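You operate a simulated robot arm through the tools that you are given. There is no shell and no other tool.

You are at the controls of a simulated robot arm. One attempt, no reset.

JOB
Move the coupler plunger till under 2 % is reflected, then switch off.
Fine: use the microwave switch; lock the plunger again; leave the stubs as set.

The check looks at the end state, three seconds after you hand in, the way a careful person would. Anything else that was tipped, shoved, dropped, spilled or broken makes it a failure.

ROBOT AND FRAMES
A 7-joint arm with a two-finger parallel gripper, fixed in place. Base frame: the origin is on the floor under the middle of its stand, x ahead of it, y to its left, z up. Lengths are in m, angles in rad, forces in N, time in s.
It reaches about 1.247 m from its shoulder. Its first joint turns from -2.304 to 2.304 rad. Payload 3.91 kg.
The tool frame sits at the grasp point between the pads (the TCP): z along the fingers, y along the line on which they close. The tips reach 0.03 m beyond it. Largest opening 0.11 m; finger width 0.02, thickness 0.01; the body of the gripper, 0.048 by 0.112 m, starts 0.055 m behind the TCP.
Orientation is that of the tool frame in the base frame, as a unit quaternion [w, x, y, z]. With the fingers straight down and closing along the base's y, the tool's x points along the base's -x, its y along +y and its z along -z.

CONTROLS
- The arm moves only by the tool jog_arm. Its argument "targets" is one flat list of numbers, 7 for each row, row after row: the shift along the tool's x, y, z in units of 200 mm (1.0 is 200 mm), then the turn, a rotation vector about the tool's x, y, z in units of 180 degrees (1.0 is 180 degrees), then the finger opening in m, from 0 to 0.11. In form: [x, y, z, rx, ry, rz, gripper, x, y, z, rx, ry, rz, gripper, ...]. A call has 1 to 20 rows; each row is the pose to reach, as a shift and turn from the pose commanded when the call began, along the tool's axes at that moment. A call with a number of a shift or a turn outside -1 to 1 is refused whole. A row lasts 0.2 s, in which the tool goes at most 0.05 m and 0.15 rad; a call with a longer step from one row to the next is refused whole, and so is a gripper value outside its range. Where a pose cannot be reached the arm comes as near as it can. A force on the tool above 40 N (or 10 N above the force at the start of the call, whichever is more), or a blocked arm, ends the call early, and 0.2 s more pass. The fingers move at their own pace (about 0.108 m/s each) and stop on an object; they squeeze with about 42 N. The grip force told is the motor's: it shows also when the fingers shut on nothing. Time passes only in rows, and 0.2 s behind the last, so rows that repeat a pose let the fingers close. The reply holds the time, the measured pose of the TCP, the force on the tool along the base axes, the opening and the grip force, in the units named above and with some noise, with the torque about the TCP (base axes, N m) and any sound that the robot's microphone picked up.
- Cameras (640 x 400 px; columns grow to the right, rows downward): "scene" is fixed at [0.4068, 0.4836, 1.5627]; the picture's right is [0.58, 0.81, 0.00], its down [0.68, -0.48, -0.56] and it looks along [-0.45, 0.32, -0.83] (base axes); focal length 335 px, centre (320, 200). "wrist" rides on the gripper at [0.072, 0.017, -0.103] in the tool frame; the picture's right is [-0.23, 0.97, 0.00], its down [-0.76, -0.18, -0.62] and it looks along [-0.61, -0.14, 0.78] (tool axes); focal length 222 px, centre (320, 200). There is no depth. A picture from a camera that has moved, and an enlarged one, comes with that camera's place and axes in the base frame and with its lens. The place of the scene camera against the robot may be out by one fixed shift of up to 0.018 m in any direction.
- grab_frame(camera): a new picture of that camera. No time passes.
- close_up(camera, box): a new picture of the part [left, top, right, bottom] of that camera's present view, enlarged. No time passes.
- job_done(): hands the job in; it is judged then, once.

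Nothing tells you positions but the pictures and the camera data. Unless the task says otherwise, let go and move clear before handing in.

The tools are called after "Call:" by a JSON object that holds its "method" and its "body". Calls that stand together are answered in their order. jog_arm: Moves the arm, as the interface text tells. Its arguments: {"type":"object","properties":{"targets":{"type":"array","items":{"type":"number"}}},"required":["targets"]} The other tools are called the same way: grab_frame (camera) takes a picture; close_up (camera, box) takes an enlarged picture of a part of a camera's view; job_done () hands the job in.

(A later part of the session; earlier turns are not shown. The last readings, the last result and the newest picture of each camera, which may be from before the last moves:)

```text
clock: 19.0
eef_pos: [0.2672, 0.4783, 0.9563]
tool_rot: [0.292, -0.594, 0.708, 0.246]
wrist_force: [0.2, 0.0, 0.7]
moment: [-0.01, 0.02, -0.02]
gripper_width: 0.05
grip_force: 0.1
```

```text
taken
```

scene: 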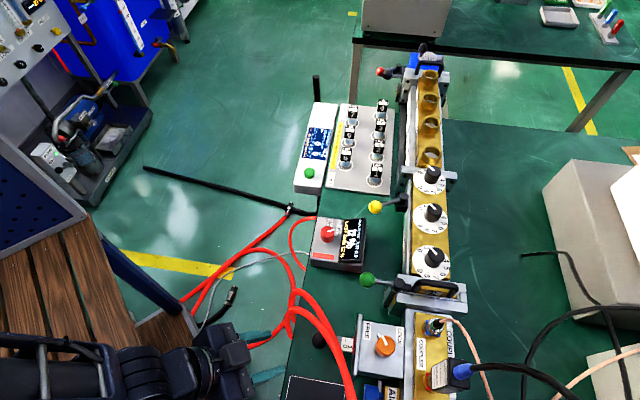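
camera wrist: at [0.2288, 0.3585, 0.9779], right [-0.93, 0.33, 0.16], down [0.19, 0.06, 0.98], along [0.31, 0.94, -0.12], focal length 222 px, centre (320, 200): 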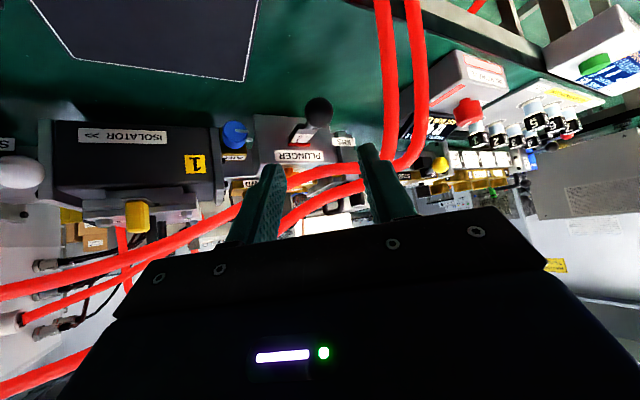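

The ball sits exactly on the tool axis and the scene camera has a clear view of the display. I'll advance halfway and recheck.

Call:
{"method": "jog_arm", "body": {"targets": [0, 0, 0.1, 0, 0, 0, 0.05, 0, 0, 0.22, 0, 0, 0, 0.05, 0, 0, 0.35, 0, 0, 0, 0.05]}}

Call:
{"method": "grab_frame", "body": {"camera": "wrist"}}

Call:
{"method": "close_up", "body": {"camera": "wrist", "box": [240, 60, 420, 230]}}

Call:
{"method": "close_up", "body": {"camera": "scene", "box": [200, 280, 400, 400]}}

```text
clock: 19.8
eef_pos: [0.2781, 0.5294, 0.9055]
tool_rot: [0.294, -0.593, 0.708, 0.246]
wrist_force: [-0.8, 0.1, 0.8]
moment: [0.02, -0.01, -0.04]
gripper_width: 0.0501
grip_force: 0.1
```

```text
taken
camera wrist: at [0.2386, 0.4091, 0.9275], right [-0.93, 0.33, 0.16], down [0.19, 0.06, 0.98], along [0.31, 0.94, -0.12], focal length 222 px, centre (320, 200)
```

wrist: 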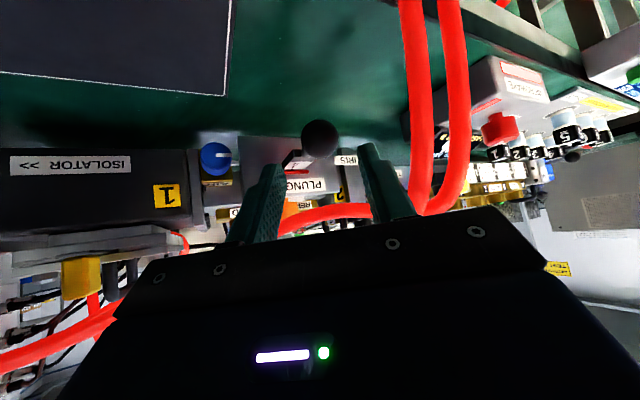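

```text
2.35 times, centred on (330, 145) of wrist
camera zoom: at [0.2386, 0.4091, 0.9275], right [-0.93, 0.33, 0.16], down [0.19, 0.06, 0.98], along [0.31, 0.94, -0.12], focal length 523 px, centre (296, 329)
```

zoom: 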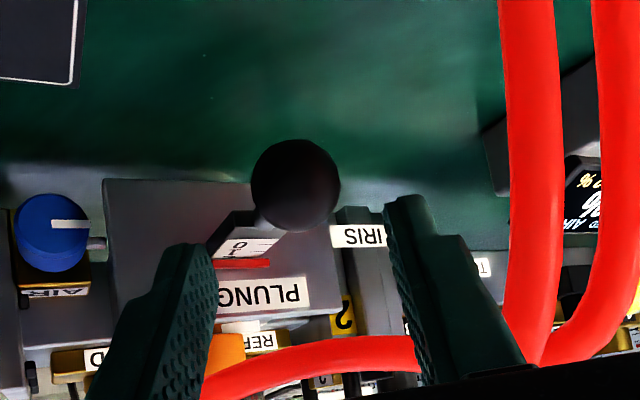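

```text
3.20 times, centred on (300, 340) of scene
camera zoom: at [0.4068, 0.4836, 1.5627], right [0.58, 0.81, 0.0], down [0.68, -0.48, -0.56], along [-0.45, 0.32, -0.83], focal length 1071 px, centre (384, -248)
```

zoom: 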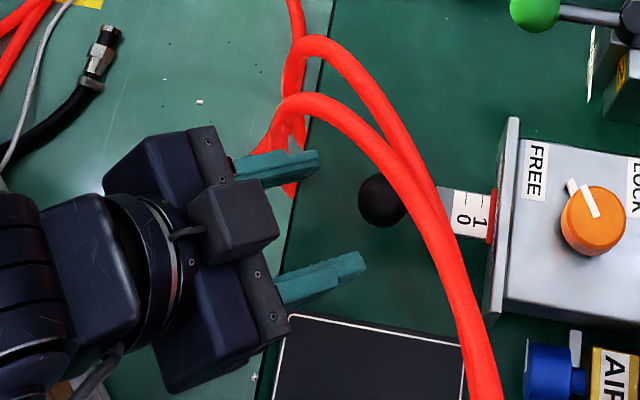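

The geometry is still good: hose A is about 2 cm outside the left finger. I'll advance 3 cm more and recheck.

Call:
{"method": "jog_arm", "body": {"targets": [0, 0, 0.075, 0, 0, 0, 0.05, 0, 0, 0.15, 0, 0, 0, 0.05]}}

Call:
{"method": "close_up", "body": {"camera": "wrist", "box": [220, 60, 460, 230]}}

Call:
{"method": "close_up", "body": {"camera": "scene", "box": [240, 280, 400, 380]}}

```text
clock: 20.4
eef_pos: [0.2798, 0.5497, 0.8849]
tool_rot: [0.293, -0.593, 0.708, 0.246]
wrist_force: [0.0, 0.2, -0.8]
moment: [-0.01, 0.02, 0.0]
gripper_width: 0.05
grip_force: 0.0
```

```text
2.35 times, centred on (340, 145) of wrist
camera zoom: at [0.2414, 0.4295, 0.9071], right [-0.93, 0.33, 0.16], down [0.19, 0.07, 0.98], along [0.31, 0.94, -0.12], focal length 523 px, centre (273, 329)
```

zoom: 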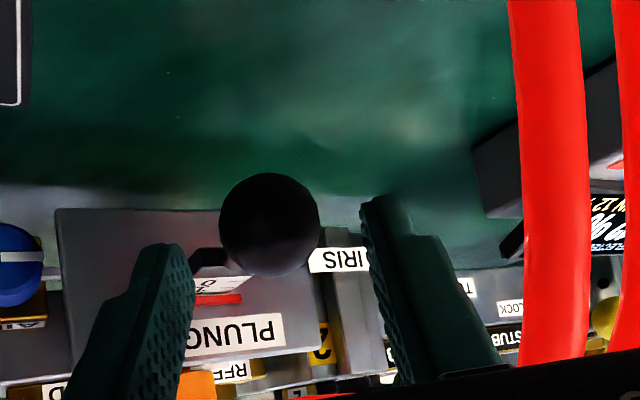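

```text
4.00 times, centred on (320, 330) of scene
camera zoom: at [0.4068, 0.4836, 1.5627], right [0.58, 0.81, 0.0], down [0.68, -0.48, -0.56], along [-0.45, 0.32, -0.83], focal length 1339 px, centre (320, -320)
```

zoom: 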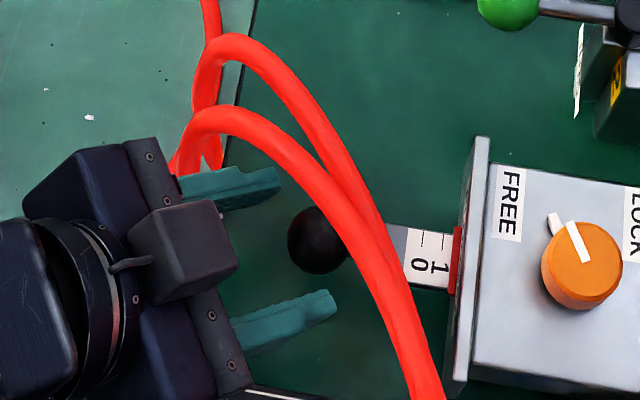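

The ball stays centred between the fingers with about 3 cm to hose A. I'll advance the last 2 cm and close on the ball.

Call:
{"method": "jog_arm", "body": {"targets": [0, 0, 0.05, 0, 0, 0, 0.05, 0, 0, 0.1, 0, 0, 0, 0.05, 0, 0, 0.1, 0, 0, 0, 0.05]}}

Call:
{"method": "close_up", "body": {"camera": "wrist", "box": [220, 60, 460, 230]}}

Call:
{"method": "close_up", "body": {"camera": "scene", "box": [240, 280, 400, 380]}}

```text
clock: 21.2
eef_pos: [0.2818, 0.562, 0.8712]
tool_rot: [0.293, -0.593, 0.709, 0.245]
wrist_force: [0.8, 0.0, -0.5]
moment: [0.01, 0.02, -0.04]
gripper_width: 0.0503
grip_force: 0.1
```

```text
2.35 times, centred on (340, 145) of wrist
camera zoom: at [0.2435, 0.4424, 0.894], right [-0.93, 0.33, 0.16], down [0.19, 0.07, 0.98], along [0.31, 0.94, -0.12], focal length 523 px, centre (273, 329)
```

zoom: 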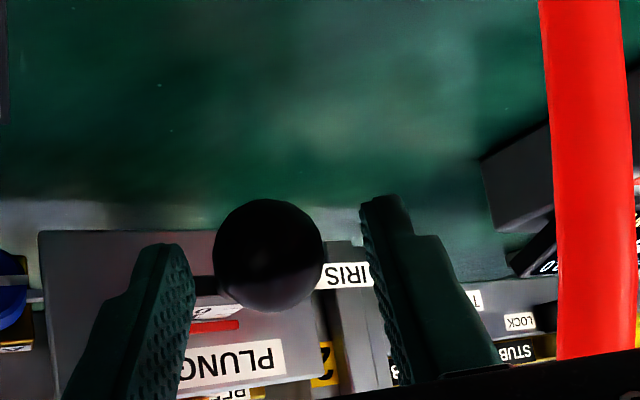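

```text
4.00 times, centred on (320, 330) of scene
camera zoom: at [0.4068, 0.4836, 1.5627], right [0.58, 0.81, 0.0], down [0.68, -0.48, -0.56], along [-0.45, 0.32, -0.83], focal length 1339 px, centre (320, -320)
```

zoom: 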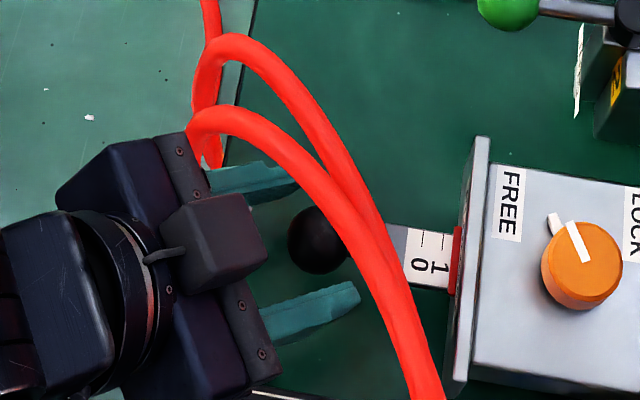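

Everything is clear. I'm closing on the ball now.

Call:
{"method": "jog_arm", "body": {"targets": [0, 0, 0, 0, 0, 0, 0.015, 0, 0, 0, 0, 0, 0, 0.015, 0, 0, 0, 0, 0, 0, 0.015]}}

Call:
{"method": "close_up", "body": {"camera": "wrist", "box": [220, 60, 460, 230]}}

Call:
{"method": "close_up", "body": {"camera": "scene", "box": [290, 200, 390, 380]}}

```text
clock: 22.0
eef_pos: [0.283, 0.5617, 0.8708]
tool_rot: [0.293, -0.593, 0.709, 0.245]
wrist_force: [13.1, -11.7, 1.5]
moment: [-0.12, -0.27, -0.33]
gripper_width: 0.0311
grip_force: 44.7
```

```text
2.35 times, centred on (340, 145) of wrist
camera zoom: at [0.2443, 0.4418, 0.8941], right [-0.93, 0.33, 0.16], down [0.19, 0.07, 0.98], along [0.31, 0.94, -0.12], focal length 523 px, centre (273, 329)
```

zoom: 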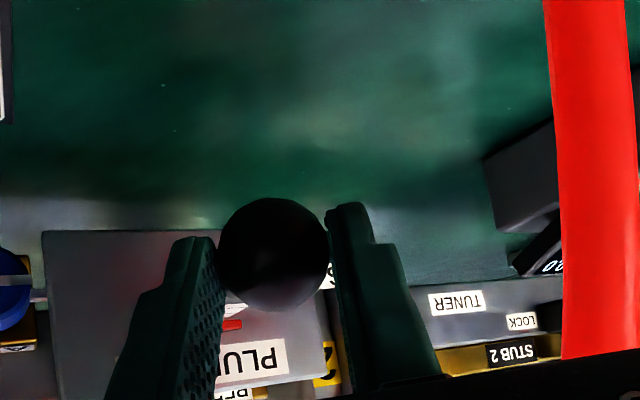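

```text
2.22 times, centred on (340, 290) of scene
camera zoom: at [0.4068, 0.4836, 1.5627], right [0.58, 0.81, 0.0], down [0.68, -0.48, -0.56], along [-0.45, 0.32, -0.83], focal length 744 px, centre (276, 0)
```

zoom: 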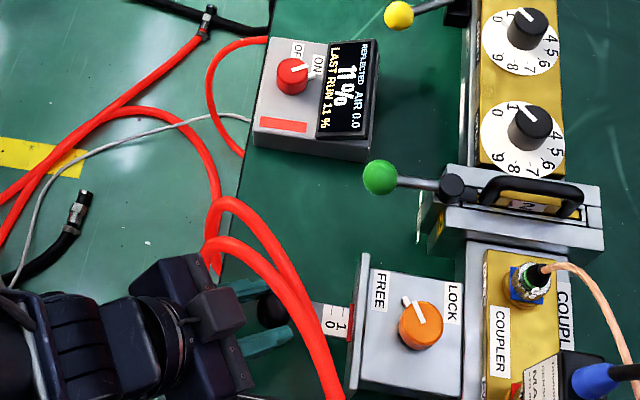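

The display shifted from 12 % to 11 % as the grip nudged the ball slightly, so the plunger is free and the display is live. I'll relieve the side load and draw the plunger out 4 mm to see the trend.

Call:
{"method": "jog_arm", "body": {"targets": [0.0078, 0.0018, -0.0078, 0, 0, 0, 0.015, 0.0135, 0.0075, -0.0135, 0, 0, 0, 0.015, 0.0135, 0.0075, -0.0135, 0, 0, 0, 0.015]}}

Call:
{"method": "close_up", "body": {"camera": "scene", "box": [300, 200, 400, 280]}}

Call:
{"method": "close_up", "body": {"camera": "scene", "box": [300, 310, 380, 370]}}

```text
clock: 22.8
eef_pos: [0.2809, 0.5587, 0.8731]
tool_rot: [0.292, -0.594, 0.708, 0.246]
wrist_force: [5.5, -3.9, -12.5]
moment: [-0.2, 0.01, -0.2]
gripper_width: 0.0312
grip_force: 44.9
```

```text
5.00 times, centred on (350, 240) of scene
camera zoom: at [0.4068, 0.4836, 1.5627], right [0.58, 0.81, 0.0], down [0.68, -0.48, -0.56], along [-0.45, 0.32, -0.83], focal length 1674 px, centre (170, 0)
```

zoom: 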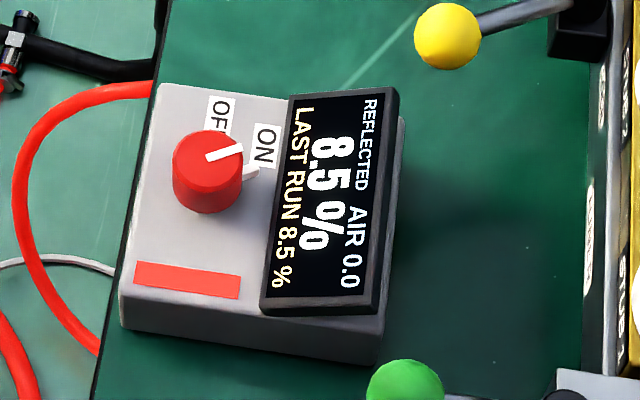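

```text
6.67 times, centred on (340, 340) of scene
camera zoom: at [0.4068, 0.4836, 1.5627], right [0.58, 0.81, 0.0], down [0.68, -0.48, -0.56], along [-0.45, 0.32, -0.83], focal length 2232 px, centre (187, -733)
```

zoom: 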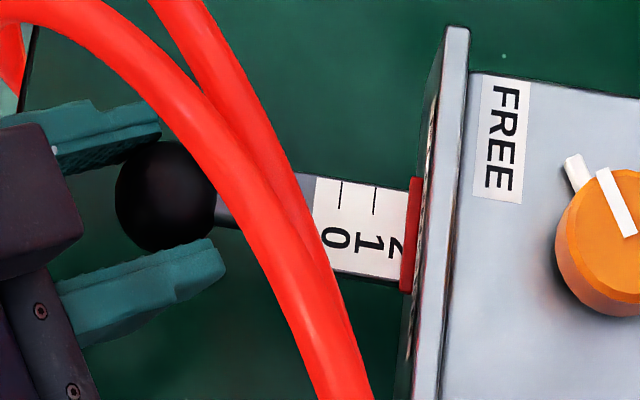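

Drawing it out lowered the reading to 8.5 %, so outward is the right way. I'll continue 6 mm more while relieving the small vertical load.

Call:
{"method": "jog_arm", "body": {"targets": [0.0106, 0.0076, -0.0076, 0, 0, 0, 0.015, 0.0206, 0.0157, -0.0156, 0, 0, 0, 0.015, 0.0206, 0.0157, -0.0156, 0, 0, 0, 0.015]}}

Call:
{"method": "close_up", "body": {"camera": "scene", "box": [300, 200, 400, 280]}}

Call:
{"method": "close_up", "body": {"camera": "scene", "box": [260, 300, 380, 380]}}

```text
clock: 23.6
eef_pos: [0.2767, 0.5553, 0.8719]
tool_rot: [0.293, -0.593, 0.708, 0.246]
wrist_force: [-5.1, 5.3, -12.3]
moment: [0.13, 0.08, 0.12]
gripper_width: 0.0311
grip_force: 44.9
```

```text
5.00 times, centred on (350, 240) of scene
camera zoom: at [0.4068, 0.4836, 1.5627], right [0.58, 0.81, 0.0], down [0.68, -0.48, -0.56], along [-0.45, 0.32, -0.83], focal length 1674 px, centre (170, 0)
```

zoom: 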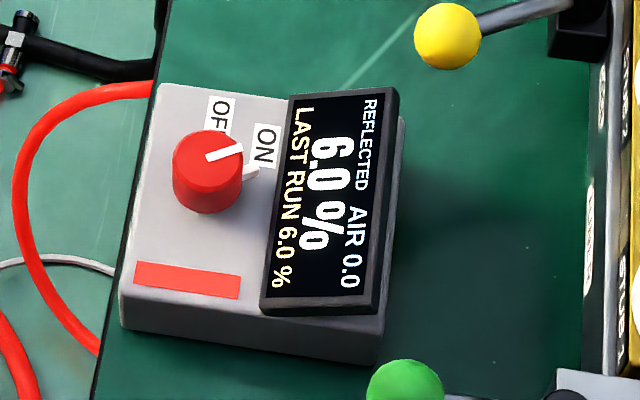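

```text
5.00 times, centred on (320, 340) of scene
camera zoom: at [0.4068, 0.4836, 1.5627], right [0.58, 0.81, 0.0], down [0.68, -0.48, -0.56], along [-0.45, 0.32, -0.83], focal length 1674 px, centre (320, -500)
```

zoom: 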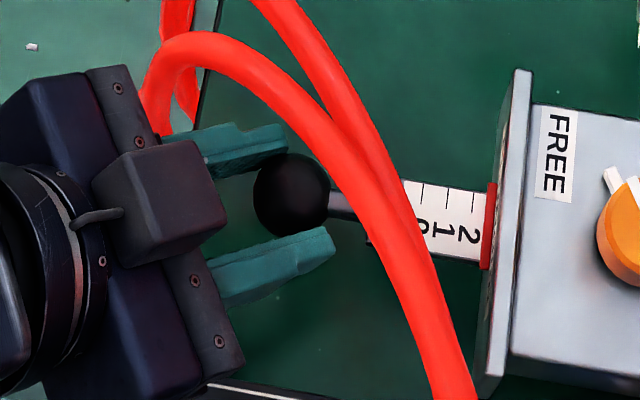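

It now reads 6.0 % and is still falling. I'll draw out another 6 mm with a slight load correction.

Call:
{"method": "jog_arm", "body": {"targets": [0.0097, 0.0095, -0.0068, 0, 0, 0, 0.015, 0.0193, 0.0189, -0.0137, 0, 0, 0, 0.015, 0.0193, 0.0189, -0.0137, 0, 0, 0, 0.015]}}

Call:
{"method": "close_up", "body": {"camera": "scene", "box": [300, 200, 400, 280]}}

Call:
{"method": "close_up", "body": {"camera": "scene", "box": [260, 300, 380, 380]}}

```text
clock: 24.4
eef_pos: [0.2738, 0.5514, 0.8721]
tool_rot: [0.293, -0.593, 0.708, 0.246]
wrist_force: [0.1, 1.6, 5.8]
moment: [0.05, -0.05, 0.07]
gripper_width: 0.031
grip_force: 44.8
```

```text
5.00 times, centred on (350, 240) of scene
camera zoom: at [0.4068, 0.4836, 1.5627], right [0.58, 0.81, 0.0], down [0.68, -0.48, -0.56], along [-0.45, 0.32, -0.83], focal length 1674 px, centre (170, 0)
```

zoom: 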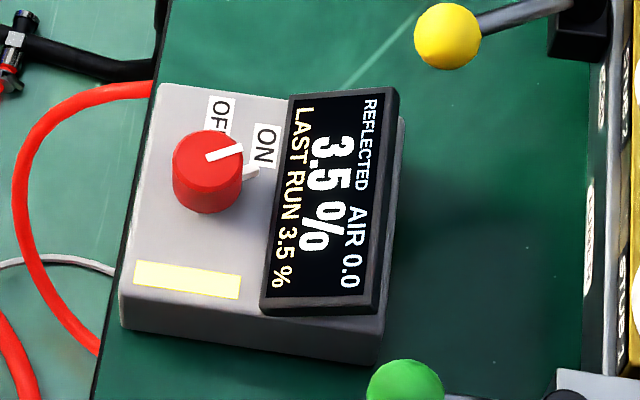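

```text
5.00 times, centred on (320, 340) of scene
camera zoom: at [0.4068, 0.4836, 1.5627], right [0.58, 0.81, 0.0], down [0.68, -0.48, -0.56], along [-0.45, 0.32, -0.83], focal length 1674 px, centre (320, -500)
```

zoom: 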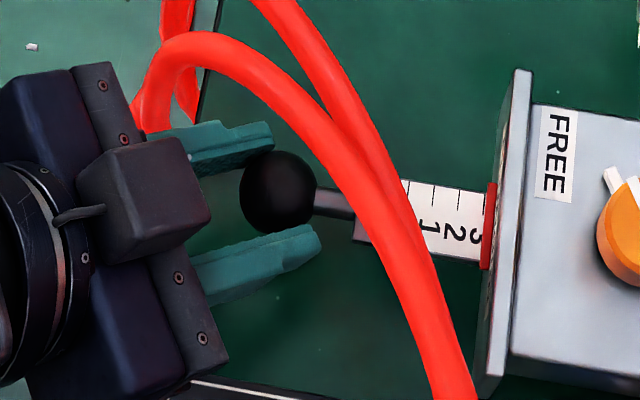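

It now reads 3.5 % and the lamp is yellow. The trend is linear at about 0.42 %/mm, so I'll draw out 5.5 mm more.

Call:
{"method": "jog_arm", "body": {"targets": [0.0075, 0.008, -0.0085, 0, 0, 0, 0.015, 0.0149, 0.0159, -0.0169, 0, 0, 0, 0.015, 0.0149, 0.0159, -0.0169, 0, 0, 0, 0.015]}}

Call:
{"method": "close_up", "body": {"camera": "scene", "box": [300, 200, 400, 280]}}

Call:
{"method": "close_up", "body": {"camera": "scene", "box": [260, 300, 380, 380]}}

```text
clock: 25.2
eef_pos: [0.2693, 0.547, 0.8717]
tool_rot: [0.295, -0.593, 0.708, 0.246]
wrist_force: [1.3, 0.6, 16.5]
moment: [0.41, -0.09, -0.1]
gripper_width: 0.0311
grip_force: 44.9
```

```text
5.00 times, centred on (350, 240) of scene
camera zoom: at [0.4068, 0.4836, 1.5627], right [0.58, 0.81, 0.0], down [0.68, -0.48, -0.56], along [-0.45, 0.32, -0.83], focal length 1674 px, centre (170, 0)
```

zoom: 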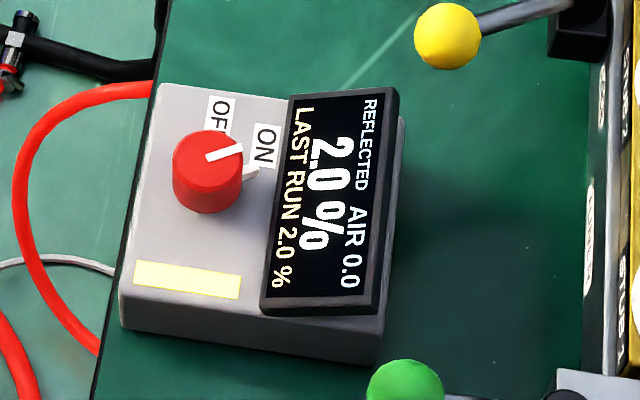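

```text
5.00 times, centred on (320, 340) of scene
camera zoom: at [0.4068, 0.4836, 1.5627], right [0.58, 0.81, 0.0], down [0.68, -0.48, -0.56], along [-0.45, 0.32, -0.83], focal length 1674 px, centre (320, -500)
```

zoom: 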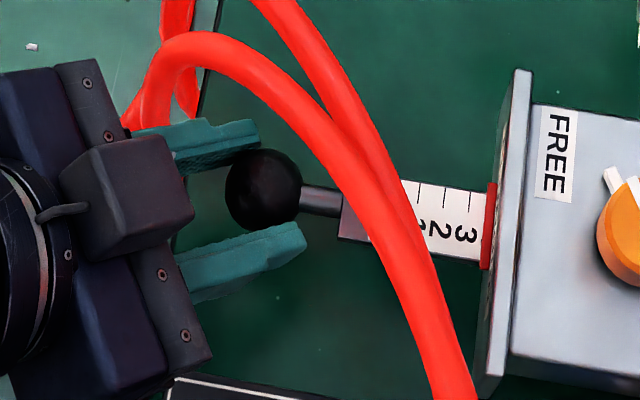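

It reads exactly 2.0 %, and I need margin below that. I'll draw out about 5 mm more and relieve the upward load.

Call:
{"method": "jog_arm", "body": {"targets": [0.0055, 0.0072, -0.009, 0, 0, 0, 0.015, 0.0109, 0.0144, -0.0179, 0, 0, 0, 0.015, 0.0109, 0.0144, -0.0179, 0, 0, 0, 0.015]}}

Call:
{"method": "close_up", "body": {"camera": "scene", "box": [300, 200, 400, 280]}}

Call:
{"method": "close_up", "body": {"camera": "scene", "box": [260, 300, 380, 380]}}

```text
clock: 26.0
eef_pos: [0.2656, 0.5433, 0.8725]
tool_rot: [0.292, -0.593, 0.709, 0.245]
wrist_force: [-2.7, 4.4, 3.0]
moment: [0.22, 0.06, 0.06]
gripper_width: 0.0309
grip_force: 44.8
```

```text
5.00 times, centred on (350, 240) of scene
camera zoom: at [0.4068, 0.4836, 1.5627], right [0.58, 0.81, 0.0], down [0.68, -0.48, -0.56], along [-0.45, 0.32, -0.83], focal length 1674 px, centre (170, 0)
```

zoom: 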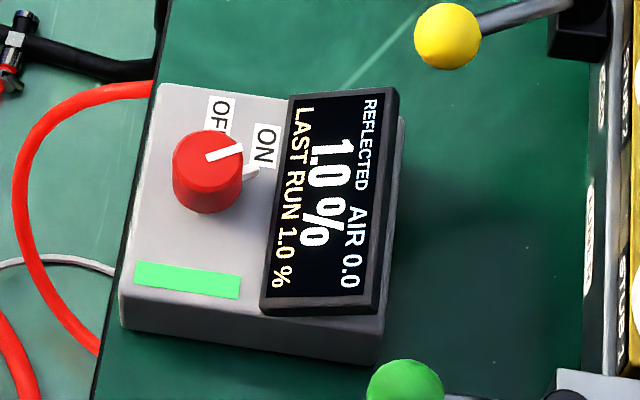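

```text
5.00 times, centred on (320, 340) of scene
camera zoom: at [0.4068, 0.4836, 1.5627], right [0.58, 0.81, 0.0], down [0.68, -0.48, -0.56], along [-0.45, 0.32, -0.83], focal length 1674 px, centre (320, -500)
```

zoom: 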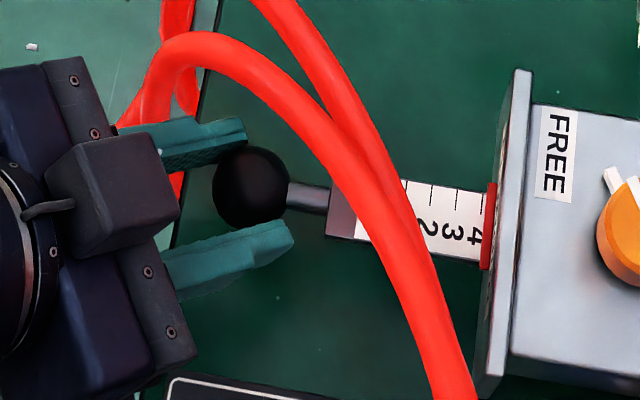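

It reads 1.0 % and the lamp is green. I'll go 3 mm more for margin against small shifts on release and locking.

Call:
{"method": "jog_arm", "body": {"targets": [0.0045, 0.0045, -0.0045, 0, 0, 0, 0.015, 0.0087, 0.0087, -0.0087, 0, 0, 0, 0.015, 0.0087, 0.0087, -0.0087, 0, 0, 0, 0.015]}}

Call:
{"method": "close_up", "body": {"camera": "scene", "box": [300, 200, 400, 280]}}

Call:
{"method": "close_up", "body": {"camera": "scene", "box": [260, 300, 380, 380]}}

Call:
{"method": "close_up", "body": {"camera": "wrist", "box": [200, 0, 520, 230]}}

```text
clock: 26.8
eef_pos: [0.2624, 0.5402, 0.8724]
tool_rot: [0.293, -0.593, 0.709, 0.245]
wrist_force: [-0.3, 1.2, -7.0]
moment: [-0.02, -0.03, 0.07]
gripper_width: 0.0311
grip_force: 44.8
```

```text
5.00 times, centred on (350, 240) of scene
camera zoom: at [0.4068, 0.4836, 1.5627], right [0.58, 0.81, 0.0], down [0.68, -0.48, -0.56], along [-0.45, 0.32, -0.83], focal length 1674 px, centre (170, 0)
```

zoom: 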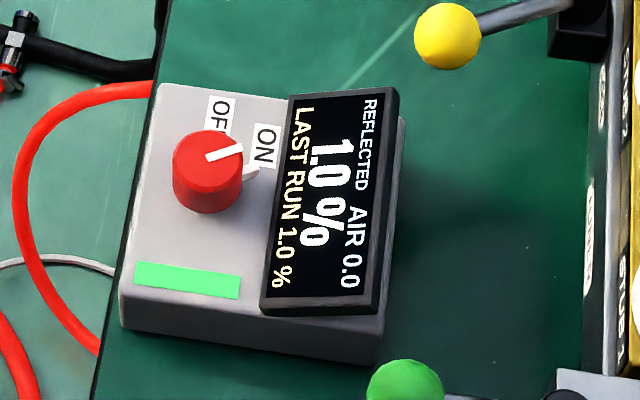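

```text
5.00 times, centred on (320, 340) of scene
camera zoom: at [0.4068, 0.4836, 1.5627], right [0.58, 0.81, 0.0], down [0.68, -0.48, -0.56], along [-0.45, 0.32, -0.83], focal length 1674 px, centre (320, -500)
```

zoom: 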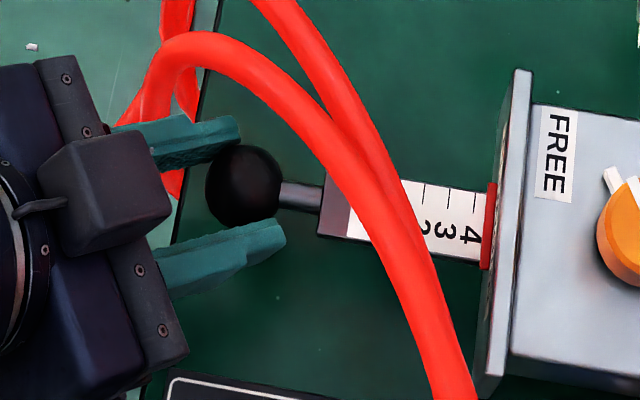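

```text
1.74 times, centred on (360, 115) of wrist
camera zoom: at [0.2241, 0.4212, 0.8943], right [-0.93, 0.33, 0.16], down [0.19, 0.07, 0.98], along [0.31, 0.94, -0.13], focal length 386 px, centre (250, 348)
```

zoom: 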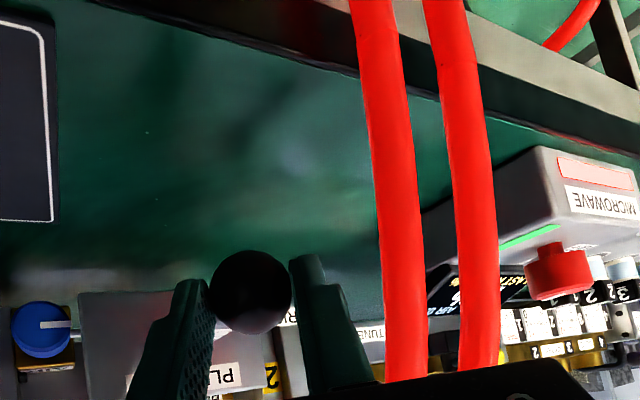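

It is still 1.0 %, so the plunger is near its minimum with wide margin either way. I'll release the ball and back straight out along the tool axis.

Call:
{"method": "jog_arm", "body": {"targets": [0, 0, 0, 0, 0, 0, 0.05, 0, 0, 0, 0, 0, 0, 0.05, 0, 0, -0.1, 0, 0, 0, 0.05, 0, 0, -0.3, 0, 0, 0, 0.05, 0, 0, -0.5, 0, 0, 0, 0.05, 0, 0, -0.7, 0, 0, 0, 0.05]}}

Call:
{"method": "close_up", "body": {"camera": "scene", "box": [290, 200, 410, 380]}}

Call:
{"method": "grab_frame", "body": {"camera": "scene"}}

Call:
{"method": "grab_frame", "body": {"camera": "wrist"}}

```text
clock: 28.2
eef_pos: [0.2448, 0.4435, 0.9699]
tool_rot: [0.293, -0.593, 0.708, 0.246]
wrist_force: [-0.1, 0.0, -0.2]
moment: [0.01, -0.02, 0.0]
gripper_width: 0.0503
grip_force: 0.0
```

```text
2.22 times, centred on (350, 290) of scene
camera zoom: at [0.4068, 0.4836, 1.5627], right [0.58, 0.81, 0.0], down [0.68, -0.48, -0.56], along [-0.45, 0.32, -0.83], focal length 744 px, centre (253, 0)
```

zoom: 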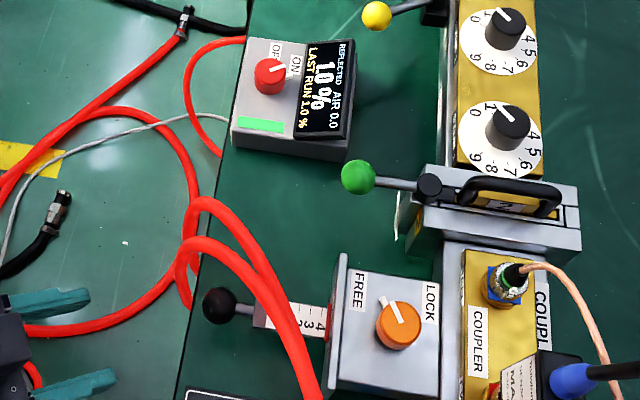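

```text
taken
```

scene: 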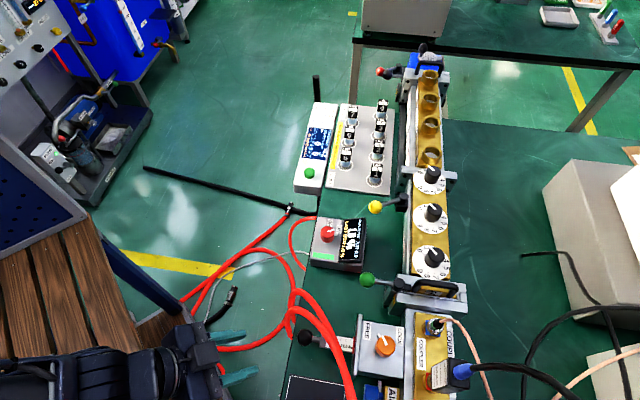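

```text
taken
camera wrist: at [0.2067, 0.3234, 0.9916], right [-0.93, 0.33, 0.16], down [0.19, 0.07, 0.98], along [0.31, 0.94, -0.12], focal length 222 px, centre (320, 200)
```

wrist: 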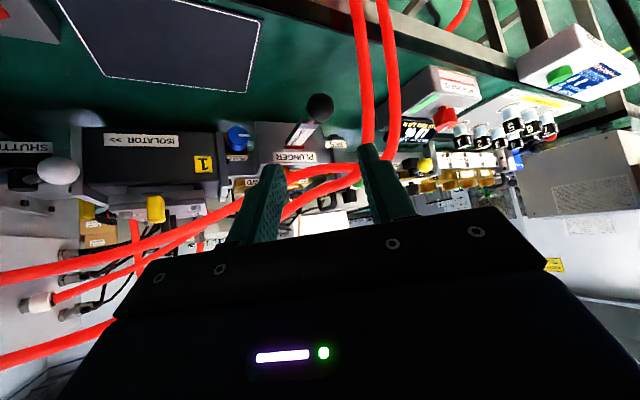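

The plunger holds and the display still reads 1.0 % with a green lamp. I'll bring the tool upright and high, then return to the lock knob.

Call:
{"method": "jog_arm", "body": {"targets": [-0.092, 0.013, -0.089, 0, 0.036, 0, 0.05, -0.184, 0.026, -0.177, 0, 0.071, 0, 0.05, -0.276, 0.039, -0.266, 0, 0.107, 0, 0.05, -0.368, 0.052, -0.354, 0, 0.143, 0, 0.05, -0.46, 0.065, -0.443, 0, 0.179, 0, 0.05, -0.552, 0.078, -0.531, 0, 0.214, 0, 0.05, -0.6445, 0.091, -0.62, 0, 0.25, 0, 0.05, -0.6445, 0.091, -0.62, 0, 0.25, 0, 0.05]}}

```text
clock: 30.0
eef_pos: [0.2266, 0.4493, 1.1502]
tool_rot: [-0.001, -0.642, 0.767, 0.0]
wrist_force: [-0.4, 0.1, -0.1]
moment: [-0.03, 0.02, -0.02]
gripper_width: 0.0504
grip_force: 0.1
```

The tool is upright. I'll move over the hose toward the lock knob while yawing to 35°.

Call:
{"method": "jog_arm", "body": {"targets": [-0.08, -0.003, -0.08, 0, 0, 0.042, 0.05, -0.17, -0.005, -0.16, 0, 0, 0.083, 0.05, -0.27, -0.008, -0.25, 0, 0, 0.125, 0.05, -0.37, -0.012, -0.25, 0, 0, 0.167, 0.05, -0.47, -0.015, -0.25, 0, 0, 0.208, 0.05, -0.5655, -0.018, -0.25, 0, 0, 0.25, 0.05, -0.5655, -0.018, -0.25, 0, 0, 0.25, 0.05]}}

```text
clock: 31.6
eef_pos: [0.2522, 0.5626, 1.2018]
tool_rot: [0.0, -0.3, 0.954, 0.0]
wrist_force: [0.1, -0.2, -0.7]
moment: [0.01, -0.05, 0.02]
gripper_width: 0.0501
grip_force: 0.0
```

Call:
{"method": "jog_arm", "body": {"targets": [-0.2, 0.02, 0, 0, 0, 0, 0.05, -0.4, 0.04, 0.05, 0, 0, 0, 0.05, -0.6, 0.06, 0.1, 0, 0, 0, 0.05, -0.795, 0.079, 0.2, 0, 0, 0, 0.05, -0.795, 0.079, 0.4, 0, 0, 0, 0.05, -0.795, 0.079, 0.6, 0, 0, 0, 0.05, -0.795, 0.079, 0.6, 0, 0, 0, 0.05]}}

Call:
{"method": "grab_frame", "body": {"camera": "wrist"}}

Call:
{"method": "close_up", "body": {"camera": "wrist", "box": [240, 60, 400, 200]}}

```text
clock: 33.2
eef_pos: [0.3735, 0.6649, 1.0813]
tool_rot: [0.0, -0.3, 0.954, 0.0]
wrist_force: [0.4, 0.1, 0.6]
moment: [-0.03, 0.0, 0.01]
gripper_width: 0.05
grip_force: 0.1
```

```text
taken
camera wrist: at [0.3041, 0.6371, 1.1834], right [-0.37, 0.93, 0.0], down [0.73, 0.29, 0.62], along [0.58, 0.23, -0.78], focal length 222 px, centre (320, 200)
```

wrist: 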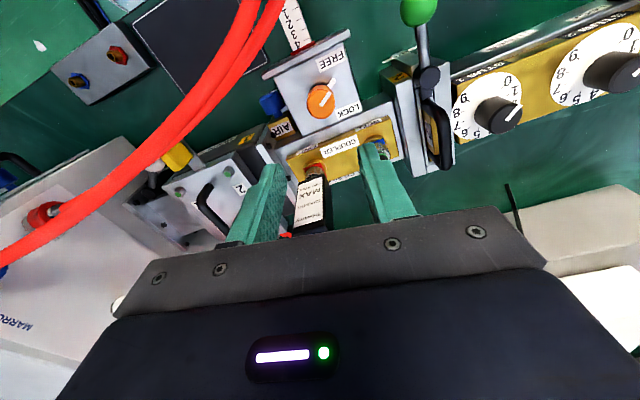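

```text
2.86 times, centred on (320, 130) of wrist
camera zoom: at [0.3041, 0.6371, 1.1834], right [-0.37, 0.93, 0.0], down [0.73, 0.29, 0.62], along [0.58, 0.23, -0.78], focal length 635 px, centre (320, 400)
```

zoom: 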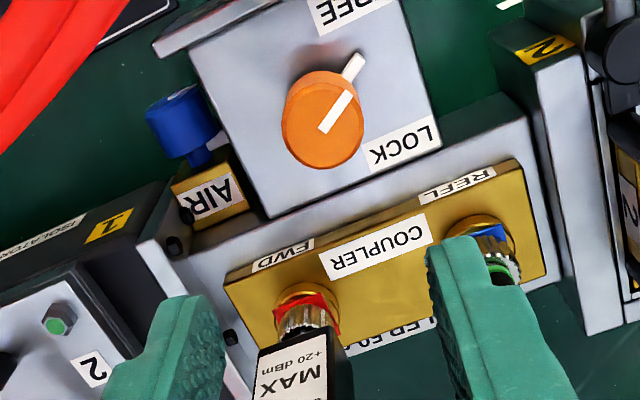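

The knob is centred under the gripper at yaw 35°. I'll descend around it as before.

Call:
{"method": "jog_arm", "body": {"targets": [0, 0, 0.2, 0, 0, 0, 0.05, 0, 0, 0.4, 0, 0, 0, 0.05, 0, 0, 0.6, 0, 0, 0, 0.05, 0, 0, 0.7, 0, 0, 0, 0.05, 0, 0, 0.7, 0, 0, 0, 0.05]}}

Call:
{"method": "close_up", "body": {"camera": "wrist", "box": [220, 80, 420, 240]}}

```text
clock: 34.4
eef_pos: [0.3737, 0.6655, 0.9393]
tool_rot: [0.0, -0.3, 0.954, -0.001]
wrist_force: [-0.3, -0.7, 0.2]
moment: [0.02, 0.01, 0.02]
gripper_width: 0.0501
grip_force: 0.1
```

```text
2.50 times, centred on (320, 160) of wrist
camera zoom: at [0.3036, 0.6381, 1.0427], right [-0.37, 0.93, 0.0], down [0.73, 0.29, 0.62], along [0.58, 0.23, -0.78], focal length 555 px, centre (320, 300)
```

zoom: 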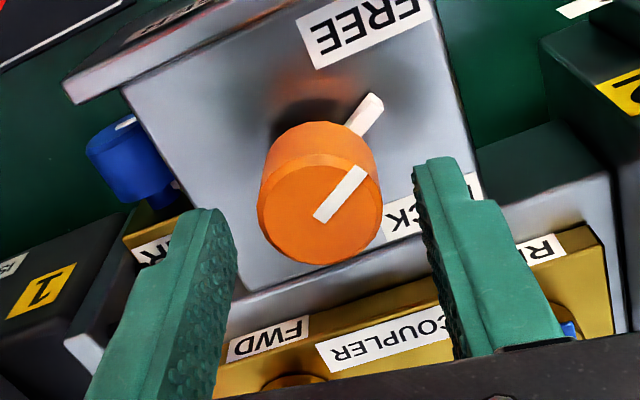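

The knob is centred. I'll do the last descent and close.

Call:
{"method": "jog_arm", "body": {"targets": [0, 0, 0.04, 0, 0, 0, 0.05, 0, 0, 0.072, 0, 0, 0, 0.05, 0, 0, 0.072, 0, 0, 0, 0.02, 0, 0, 0.072, 0, 0, 0, 0.02, 0, 0, 0.072, 0, 0, 0, 0.02]}}

Call:
{"method": "close_up", "body": {"camera": "wrist", "box": [220, 80, 420, 240]}}

```text
clock: 35.6
eef_pos: [0.3731, 0.6658, 0.9249]
tool_rot: [0.0, -0.301, 0.954, -0.001]
wrist_force: [0.3, -1.3, -1.7]
moment: [0.12, -0.08, -0.11]
gripper_width: 0.0334
grip_force: 45.0
```

```text
2.50 times, centred on (320, 160) of wrist
camera zoom: at [0.3033, 0.6378, 1.0284], right [-0.37, 0.93, 0.0], down [0.73, 0.29, 0.62], along [0.58, 0.23, -0.78], focal length 555 px, centre (320, 300)
```

zoom: 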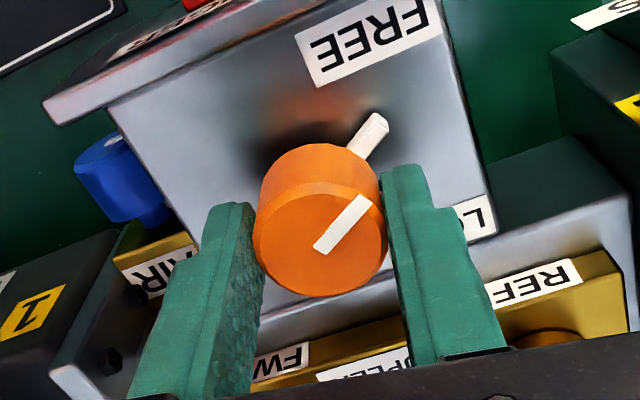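

I have a good grip with almost no side load. I'll turn CW (seen from above) toward LOCK by 40° first.

Call:
{"method": "jog_arm", "body": {"targets": [0, 0, 0, 0, 0, 0.0417, 0.02, 0, 0, 0, 0, 0, 0.0833, 0.02, 0, 0, 0, 0, 0, 0.125, 0.02, 0, 0, 0, 0, 0, 0.1667, 0.02, 0, 0, 0, 0, 0, 0.2083, 0.02, 0, 0, 0, 0, 0, 0.2222, 0.02]}}

Call:
{"method": "close_up", "body": {"camera": "wrist", "box": [220, 80, 420, 240]}}

```text
clock: 37.0
eef_pos: [0.3725, 0.6659, 0.9243]
tool_rot: [0.0, 0.045, 0.999, 0.0]
wrist_force: [2.4, 27.9, -16.0]
moment: [0.38, -0.76, 0.05]
gripper_width: 0.0331
grip_force: 45.3
```

```text
2.50 times, centred on (320, 160) of wrist
camera zoom: at [0.3016, 0.6891, 1.0285], right [0.31, 0.95, 0.0], down [0.74, -0.25, 0.62], along [0.59, -0.2, -0.78], focal length 555 px, centre (320, 300)
```

zoom: 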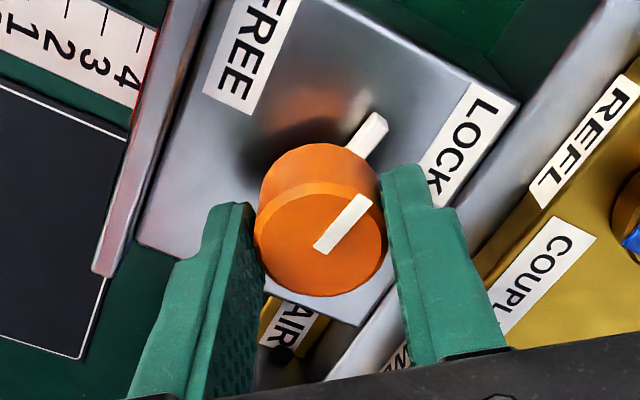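

The knob is following the gripper, but a side load of 28 N built up. I'll relieve it before the last 20°.

Call:
{"method": "jog_arm", "body": {"targets": [0, 0.006, 0.003, 0, 0, 0, 0.02, 0, 0.006, 0.003, 0, 0, 0, 0.02]}}

```text
clock: 37.6
eef_pos: [0.3727, 0.6666, 0.9245]
tool_rot: [0.0, 0.044, 0.999, 0.0]
wrist_force: [-0.9, 14.0, -1.8]
moment: [0.2, 0.67, 0.01]
gripper_width: 0.033
grip_force: 44.9
```

Call:
{"method": "jog_arm", "body": {"targets": [0, 0.003, 0, 0, 0, 0.0417, 0.02, 0, 0.003, 0, 0, 0, 0.0833, 0.02, 0, 0.003, 0, 0, 0, 0.1167, 0.02, 0, 0.003, 0, 0, 0, 0.1167, 0.02]}}

Call:
{"method": "close_up", "body": {"camera": "wrist", "box": [220, 80, 420, 240]}}

Call:
{"method": "grab_frame", "body": {"camera": "scene"}}

```text
clock: 38.6
eef_pos: [0.3719, 0.6663, 0.9238]
tool_rot: [0.0, 0.227, 0.974, 0.0]
wrist_force: [-11.9, -1.9, 5.8]
moment: [-0.18, 0.17, 0.05]
gripper_width: 0.0333
grip_force: 45.3
```

```text
2.50 times, centred on (320, 160) of wrist
camera zoom: at [0.3148, 0.7133, 1.0285], right [0.63, 0.77, 0.0], down [0.61, -0.49, 0.62], along [0.48, -0.4, -0.78], focal length 555 px, centre (320, 300)
```

zoom: 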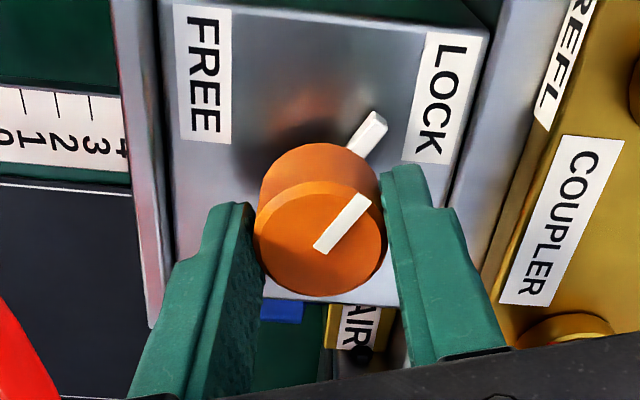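

```text
taken
```

scene: 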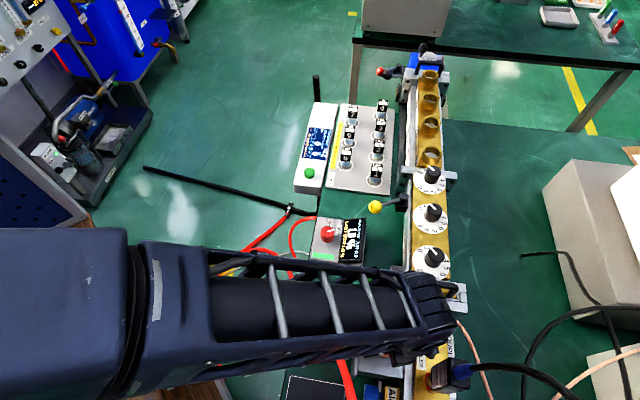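

The pointer is back to about 104°, where LOCK was. I'll nudge 6° further to be sure it is against the LOCK stop.

Call:
{"method": "jog_arm", "body": {"targets": [0, 0, 0, 0, 0, 0.0167, 0.02, 0, 0, 0, 0, 0, 0.0361, 0.02, 0, 0, 0, 0, 0, 0.0361, 0.02]}}

Call:
{"method": "close_up", "body": {"camera": "wrist", "box": [220, 80, 420, 240]}}

```text
clock: 39.4
eef_pos: [0.3735, 0.6663, 0.925]
tool_rot: [0.001, 0.281, 0.96, 0.0]
wrist_force: [0.7, -15.2, 6.0]
moment: [-0.53, -0.5, 1.09]
gripper_width: 0.0328
grip_force: 44.8
```

```text
2.50 times, centred on (320, 160) of wrist
camera zoom: at [0.3217, 0.7188, 1.0284], right [0.72, 0.7, 0.0], down [0.54, -0.56, 0.62], along [0.43, -0.45, -0.78], focal length 555 px, centre (320, 300)
```

zoom: 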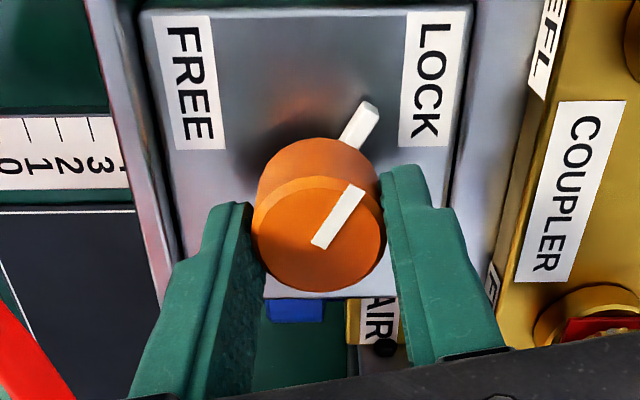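

The moment rose to 1.09 N·m, so the knob is hard against the LOCK stop. I'll release, lift and check it.

Call:
{"method": "jog_arm", "body": {"targets": [0, 0, 0, 0, 0, 0, 0.05, 0, 0, 0, 0, 0, 0, 0.05, 0, 0, -0.1, 0, 0, 0, 0.05, 0, 0, -0.3, 0, 0, 0, 0.05, 0, 0, -0.55, 0, 0, 0, 0.05, 0, 0, -0.8, 0, 0, 0, 0.05, 0, 0, -1.0, 0, 0, 0, 0.05]}}

Call:
{"method": "grab_frame", "body": {"camera": "wrist"}}

Call:
{"method": "close_up", "body": {"camera": "wrist", "box": [180, 60, 400, 200]}}

Call:
{"method": "grab_frame", "body": {"camera": "scene"}}

```text
clock: 41.0
eef_pos: [0.3713, 0.668, 1.1265]
tool_rot: [0.001, 0.28, 0.96, -0.001]
wrist_force: [0.1, 0.3, -0.3]
moment: [0.0, 0.01, -0.03]
gripper_width: 0.0503
grip_force: 0.1
```

```text
taken
camera wrist: at [0.3191, 0.7208, 1.2296], right [0.72, 0.7, 0.0], down [0.55, -0.56, 0.62], along [0.43, -0.45, -0.78], focal length 222 px, centre (320, 200)
```

wrist: 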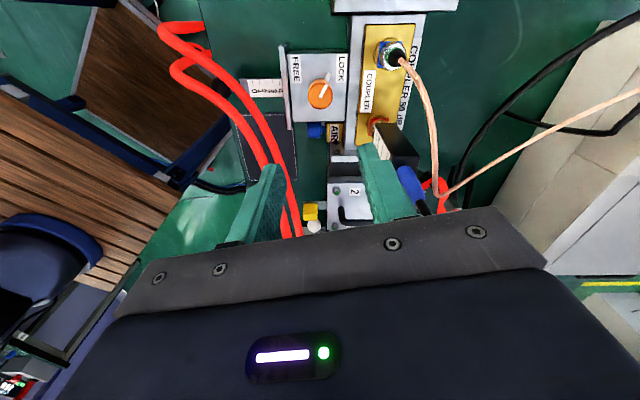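

```text
2.86 times, centred on (290, 130) of wrist
camera zoom: at [0.3191, 0.7208, 1.2296], right [0.72, 0.7, 0.0], down [0.55, -0.56, 0.62], along [0.43, -0.45, -0.78], focal length 635 px, centre (406, 400)
```

zoom: 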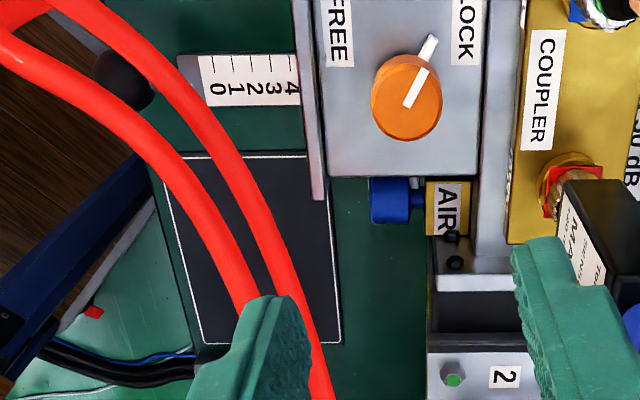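

```text
taken
```

scene: 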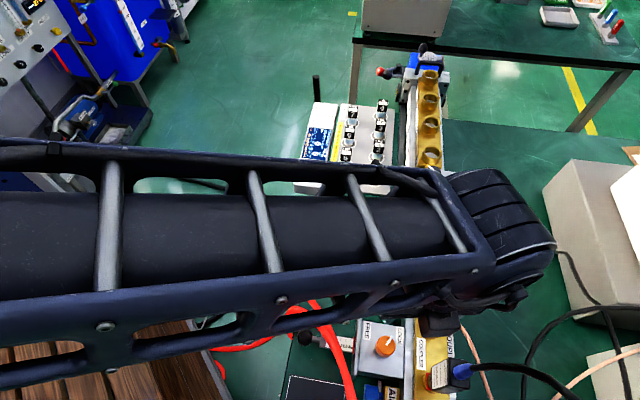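

The lock pointer is back at LOCK and the scale reads about 4. Next I'll move to the red microwave switch near (0.103, 0.735).

Call:
{"method": "jog_arm", "body": {"targets": [0.16, -0.055, -0.05, 0, 0, 0, 0.05, 0.33, -0.11, -0.1, 0, 0, 0, 0.05, 0.49, -0.165, -0.1, 0, 0, 0, 0.05, 0.655, -0.222, -0.1, 0, 0, 0, 0.05]}}

Call:
{"method": "jog_arm", "body": {"targets": [0.16, -0.055, 0, 0, 0, 0.03, 0.05, 0.33, -0.11, 0, 0, 0, 0.062, 0.05, 0.49, -0.165, 0, 0, 0, 0.093, 0.05, 0.655, -0.222, 0.1, 0, 0, 0.124, 0.05, 0.655, -0.222, 0.2, 0, 0, 0.124, 0.05, 0.655, -0.222, 0.2, 0, 0, 0.124, 0.05]}}

Call:
{"method": "grab_frame", "body": {"camera": "wrist"}}

Call:
{"method": "close_up", "body": {"camera": "wrist", "box": [240, 60, 400, 200]}}

Call:
{"method": "grab_frame", "body": {"camera": "scene"}}

```text
clock: 42.0
eef_pos: [0.2396, 0.6987, 1.1456]
tool_rot: [-0.001, 0.281, 0.96, 0.001]
wrist_force: [1.1, 0.3, 0.0]
moment: [-0.01, 0.06, -0.01]
gripper_width: 0.0503
grip_force: 0.1
```

```text
clock: 43.4
eef_pos: [0.1063, 0.7325, 1.1054]
tool_rot: [0.0, 0.462, 0.887, 0.0]
wrist_force: [-0.6, 0.5, -0.2]
moment: [0.01, -0.01, 0.02]
gripper_width: 0.0501
grip_force: 0.1
```

```text
taken
camera wrist: at [0.0779, 0.8007, 1.2084], right [0.93, 0.37, 0.0], down [0.29, -0.73, 0.62], along [0.23, -0.58, -0.78], focal length 222 px, centre (320, 200)
```

wrist: 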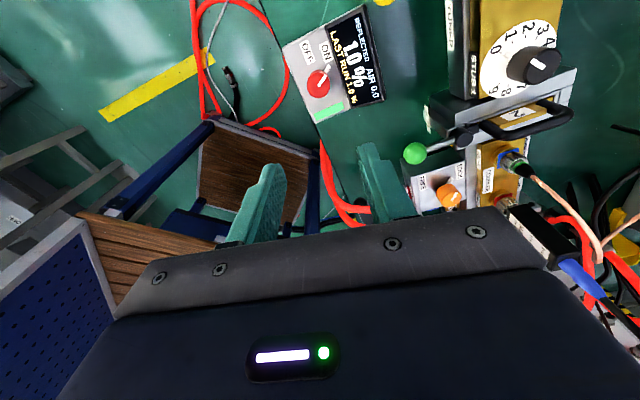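

```text
2.86 times, centred on (320, 130) of wrist
camera zoom: at [0.0779, 0.8007, 1.2084], right [0.93, 0.37, 0.0], down [0.29, -0.73, 0.62], along [0.23, -0.58, -0.78], focal length 635 px, centre (320, 400)
```

zoom: 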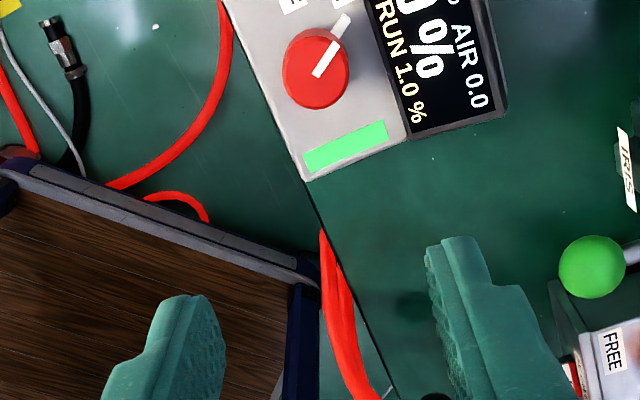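

```text
taken
```

scene: 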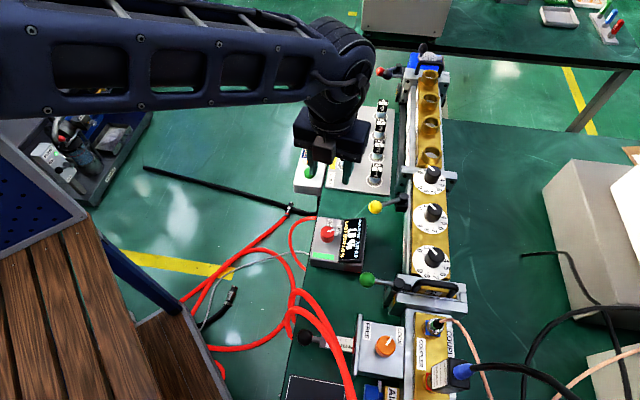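

The display still reads 1.0 %. The red knob top is about (0.102, 0.734, 0.865), with the display edge only 3 cm away on the r side. I'll yaw to 17° so the fingers straddle it away from the display, and lower partway.

Call:
{"method": "jog_arm", "body": {"targets": [0.002, -0.001, 0.05, 0, 0, -0.045, 0.05, 0.004, -0.003, 0.1, 0, 0, -0.09, 0.05, 0.006, -0.004, 0.15, 0, 0, -0.135, 0.05, 0.008, -0.005, 0.2, 0, 0, -0.18, 0.05, 0.01, -0.006, 0.25, 0, 0, -0.225, 0.05, 0.012, -0.008, 0.35, 0, 0, -0.27, 0.05, 0.015, -0.01, 0.45, 0, 0, -0.315, 0.05, 0.017, -0.011, 0.55, 0, 0, -0.36, 0.05, 0.019, -0.012, 0.625, 0, 0, -0.4, 0.05, 0.019, -0.012, 0.625, 0, 0, -0.4, 0.048]}}

Call:
{"method": "grab_frame", "body": {"camera": "wrist"}}

Call:
{"method": "close_up", "body": {"camera": "wrist", "box": [240, 70, 400, 210]}}

Call:
{"method": "grab_frame", "body": {"camera": "scene"}}

```text
clock: 45.6
eef_pos: [0.0993, 0.7361, 0.9816]
tool_rot: [0.0, -0.15, 0.989, -0.001]
wrist_force: [-0.3, -0.1, 0.9]
moment: [0.02, 0.0, 0.0]
gripper_width: 0.048
grip_force: 0.0
```

```text
taken
camera wrist: at [0.0253, 0.7295, 1.0842], right [-0.07, 1.0, 0.0], down [0.78, 0.05, 0.62], along [0.62, 0.04, -0.78], focal length 222 px, centre (320, 200)
```

wrist: 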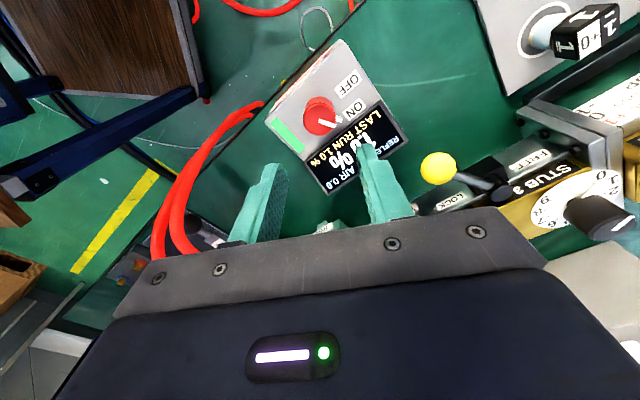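

```text
2.86 times, centred on (320, 140) of wrist
camera zoom: at [0.0253, 0.7295, 1.0842], right [-0.07, 1.0, 0.0], down [0.78, 0.05, 0.62], along [0.62, 0.04, -0.78], focal length 635 px, centre (320, 371)
```

zoom: 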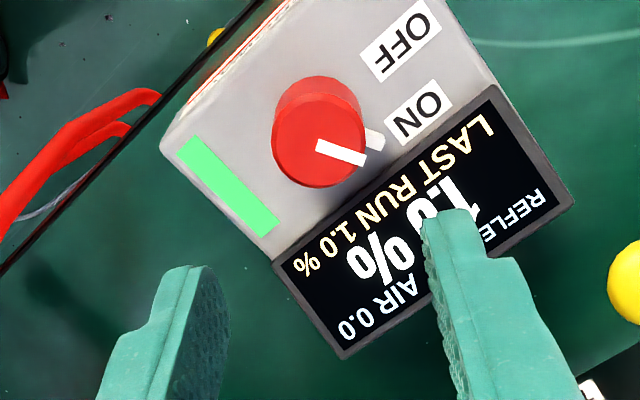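

```text
taken
```

scene: 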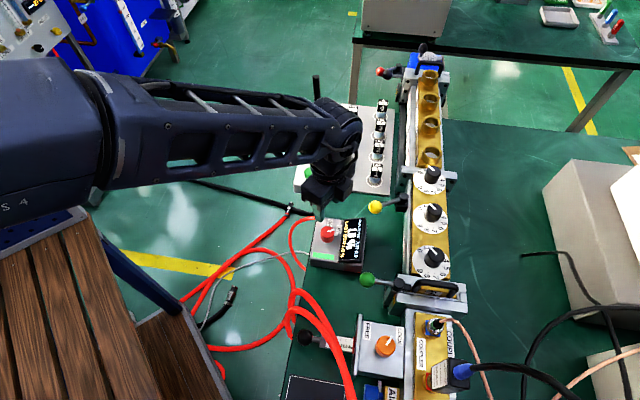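

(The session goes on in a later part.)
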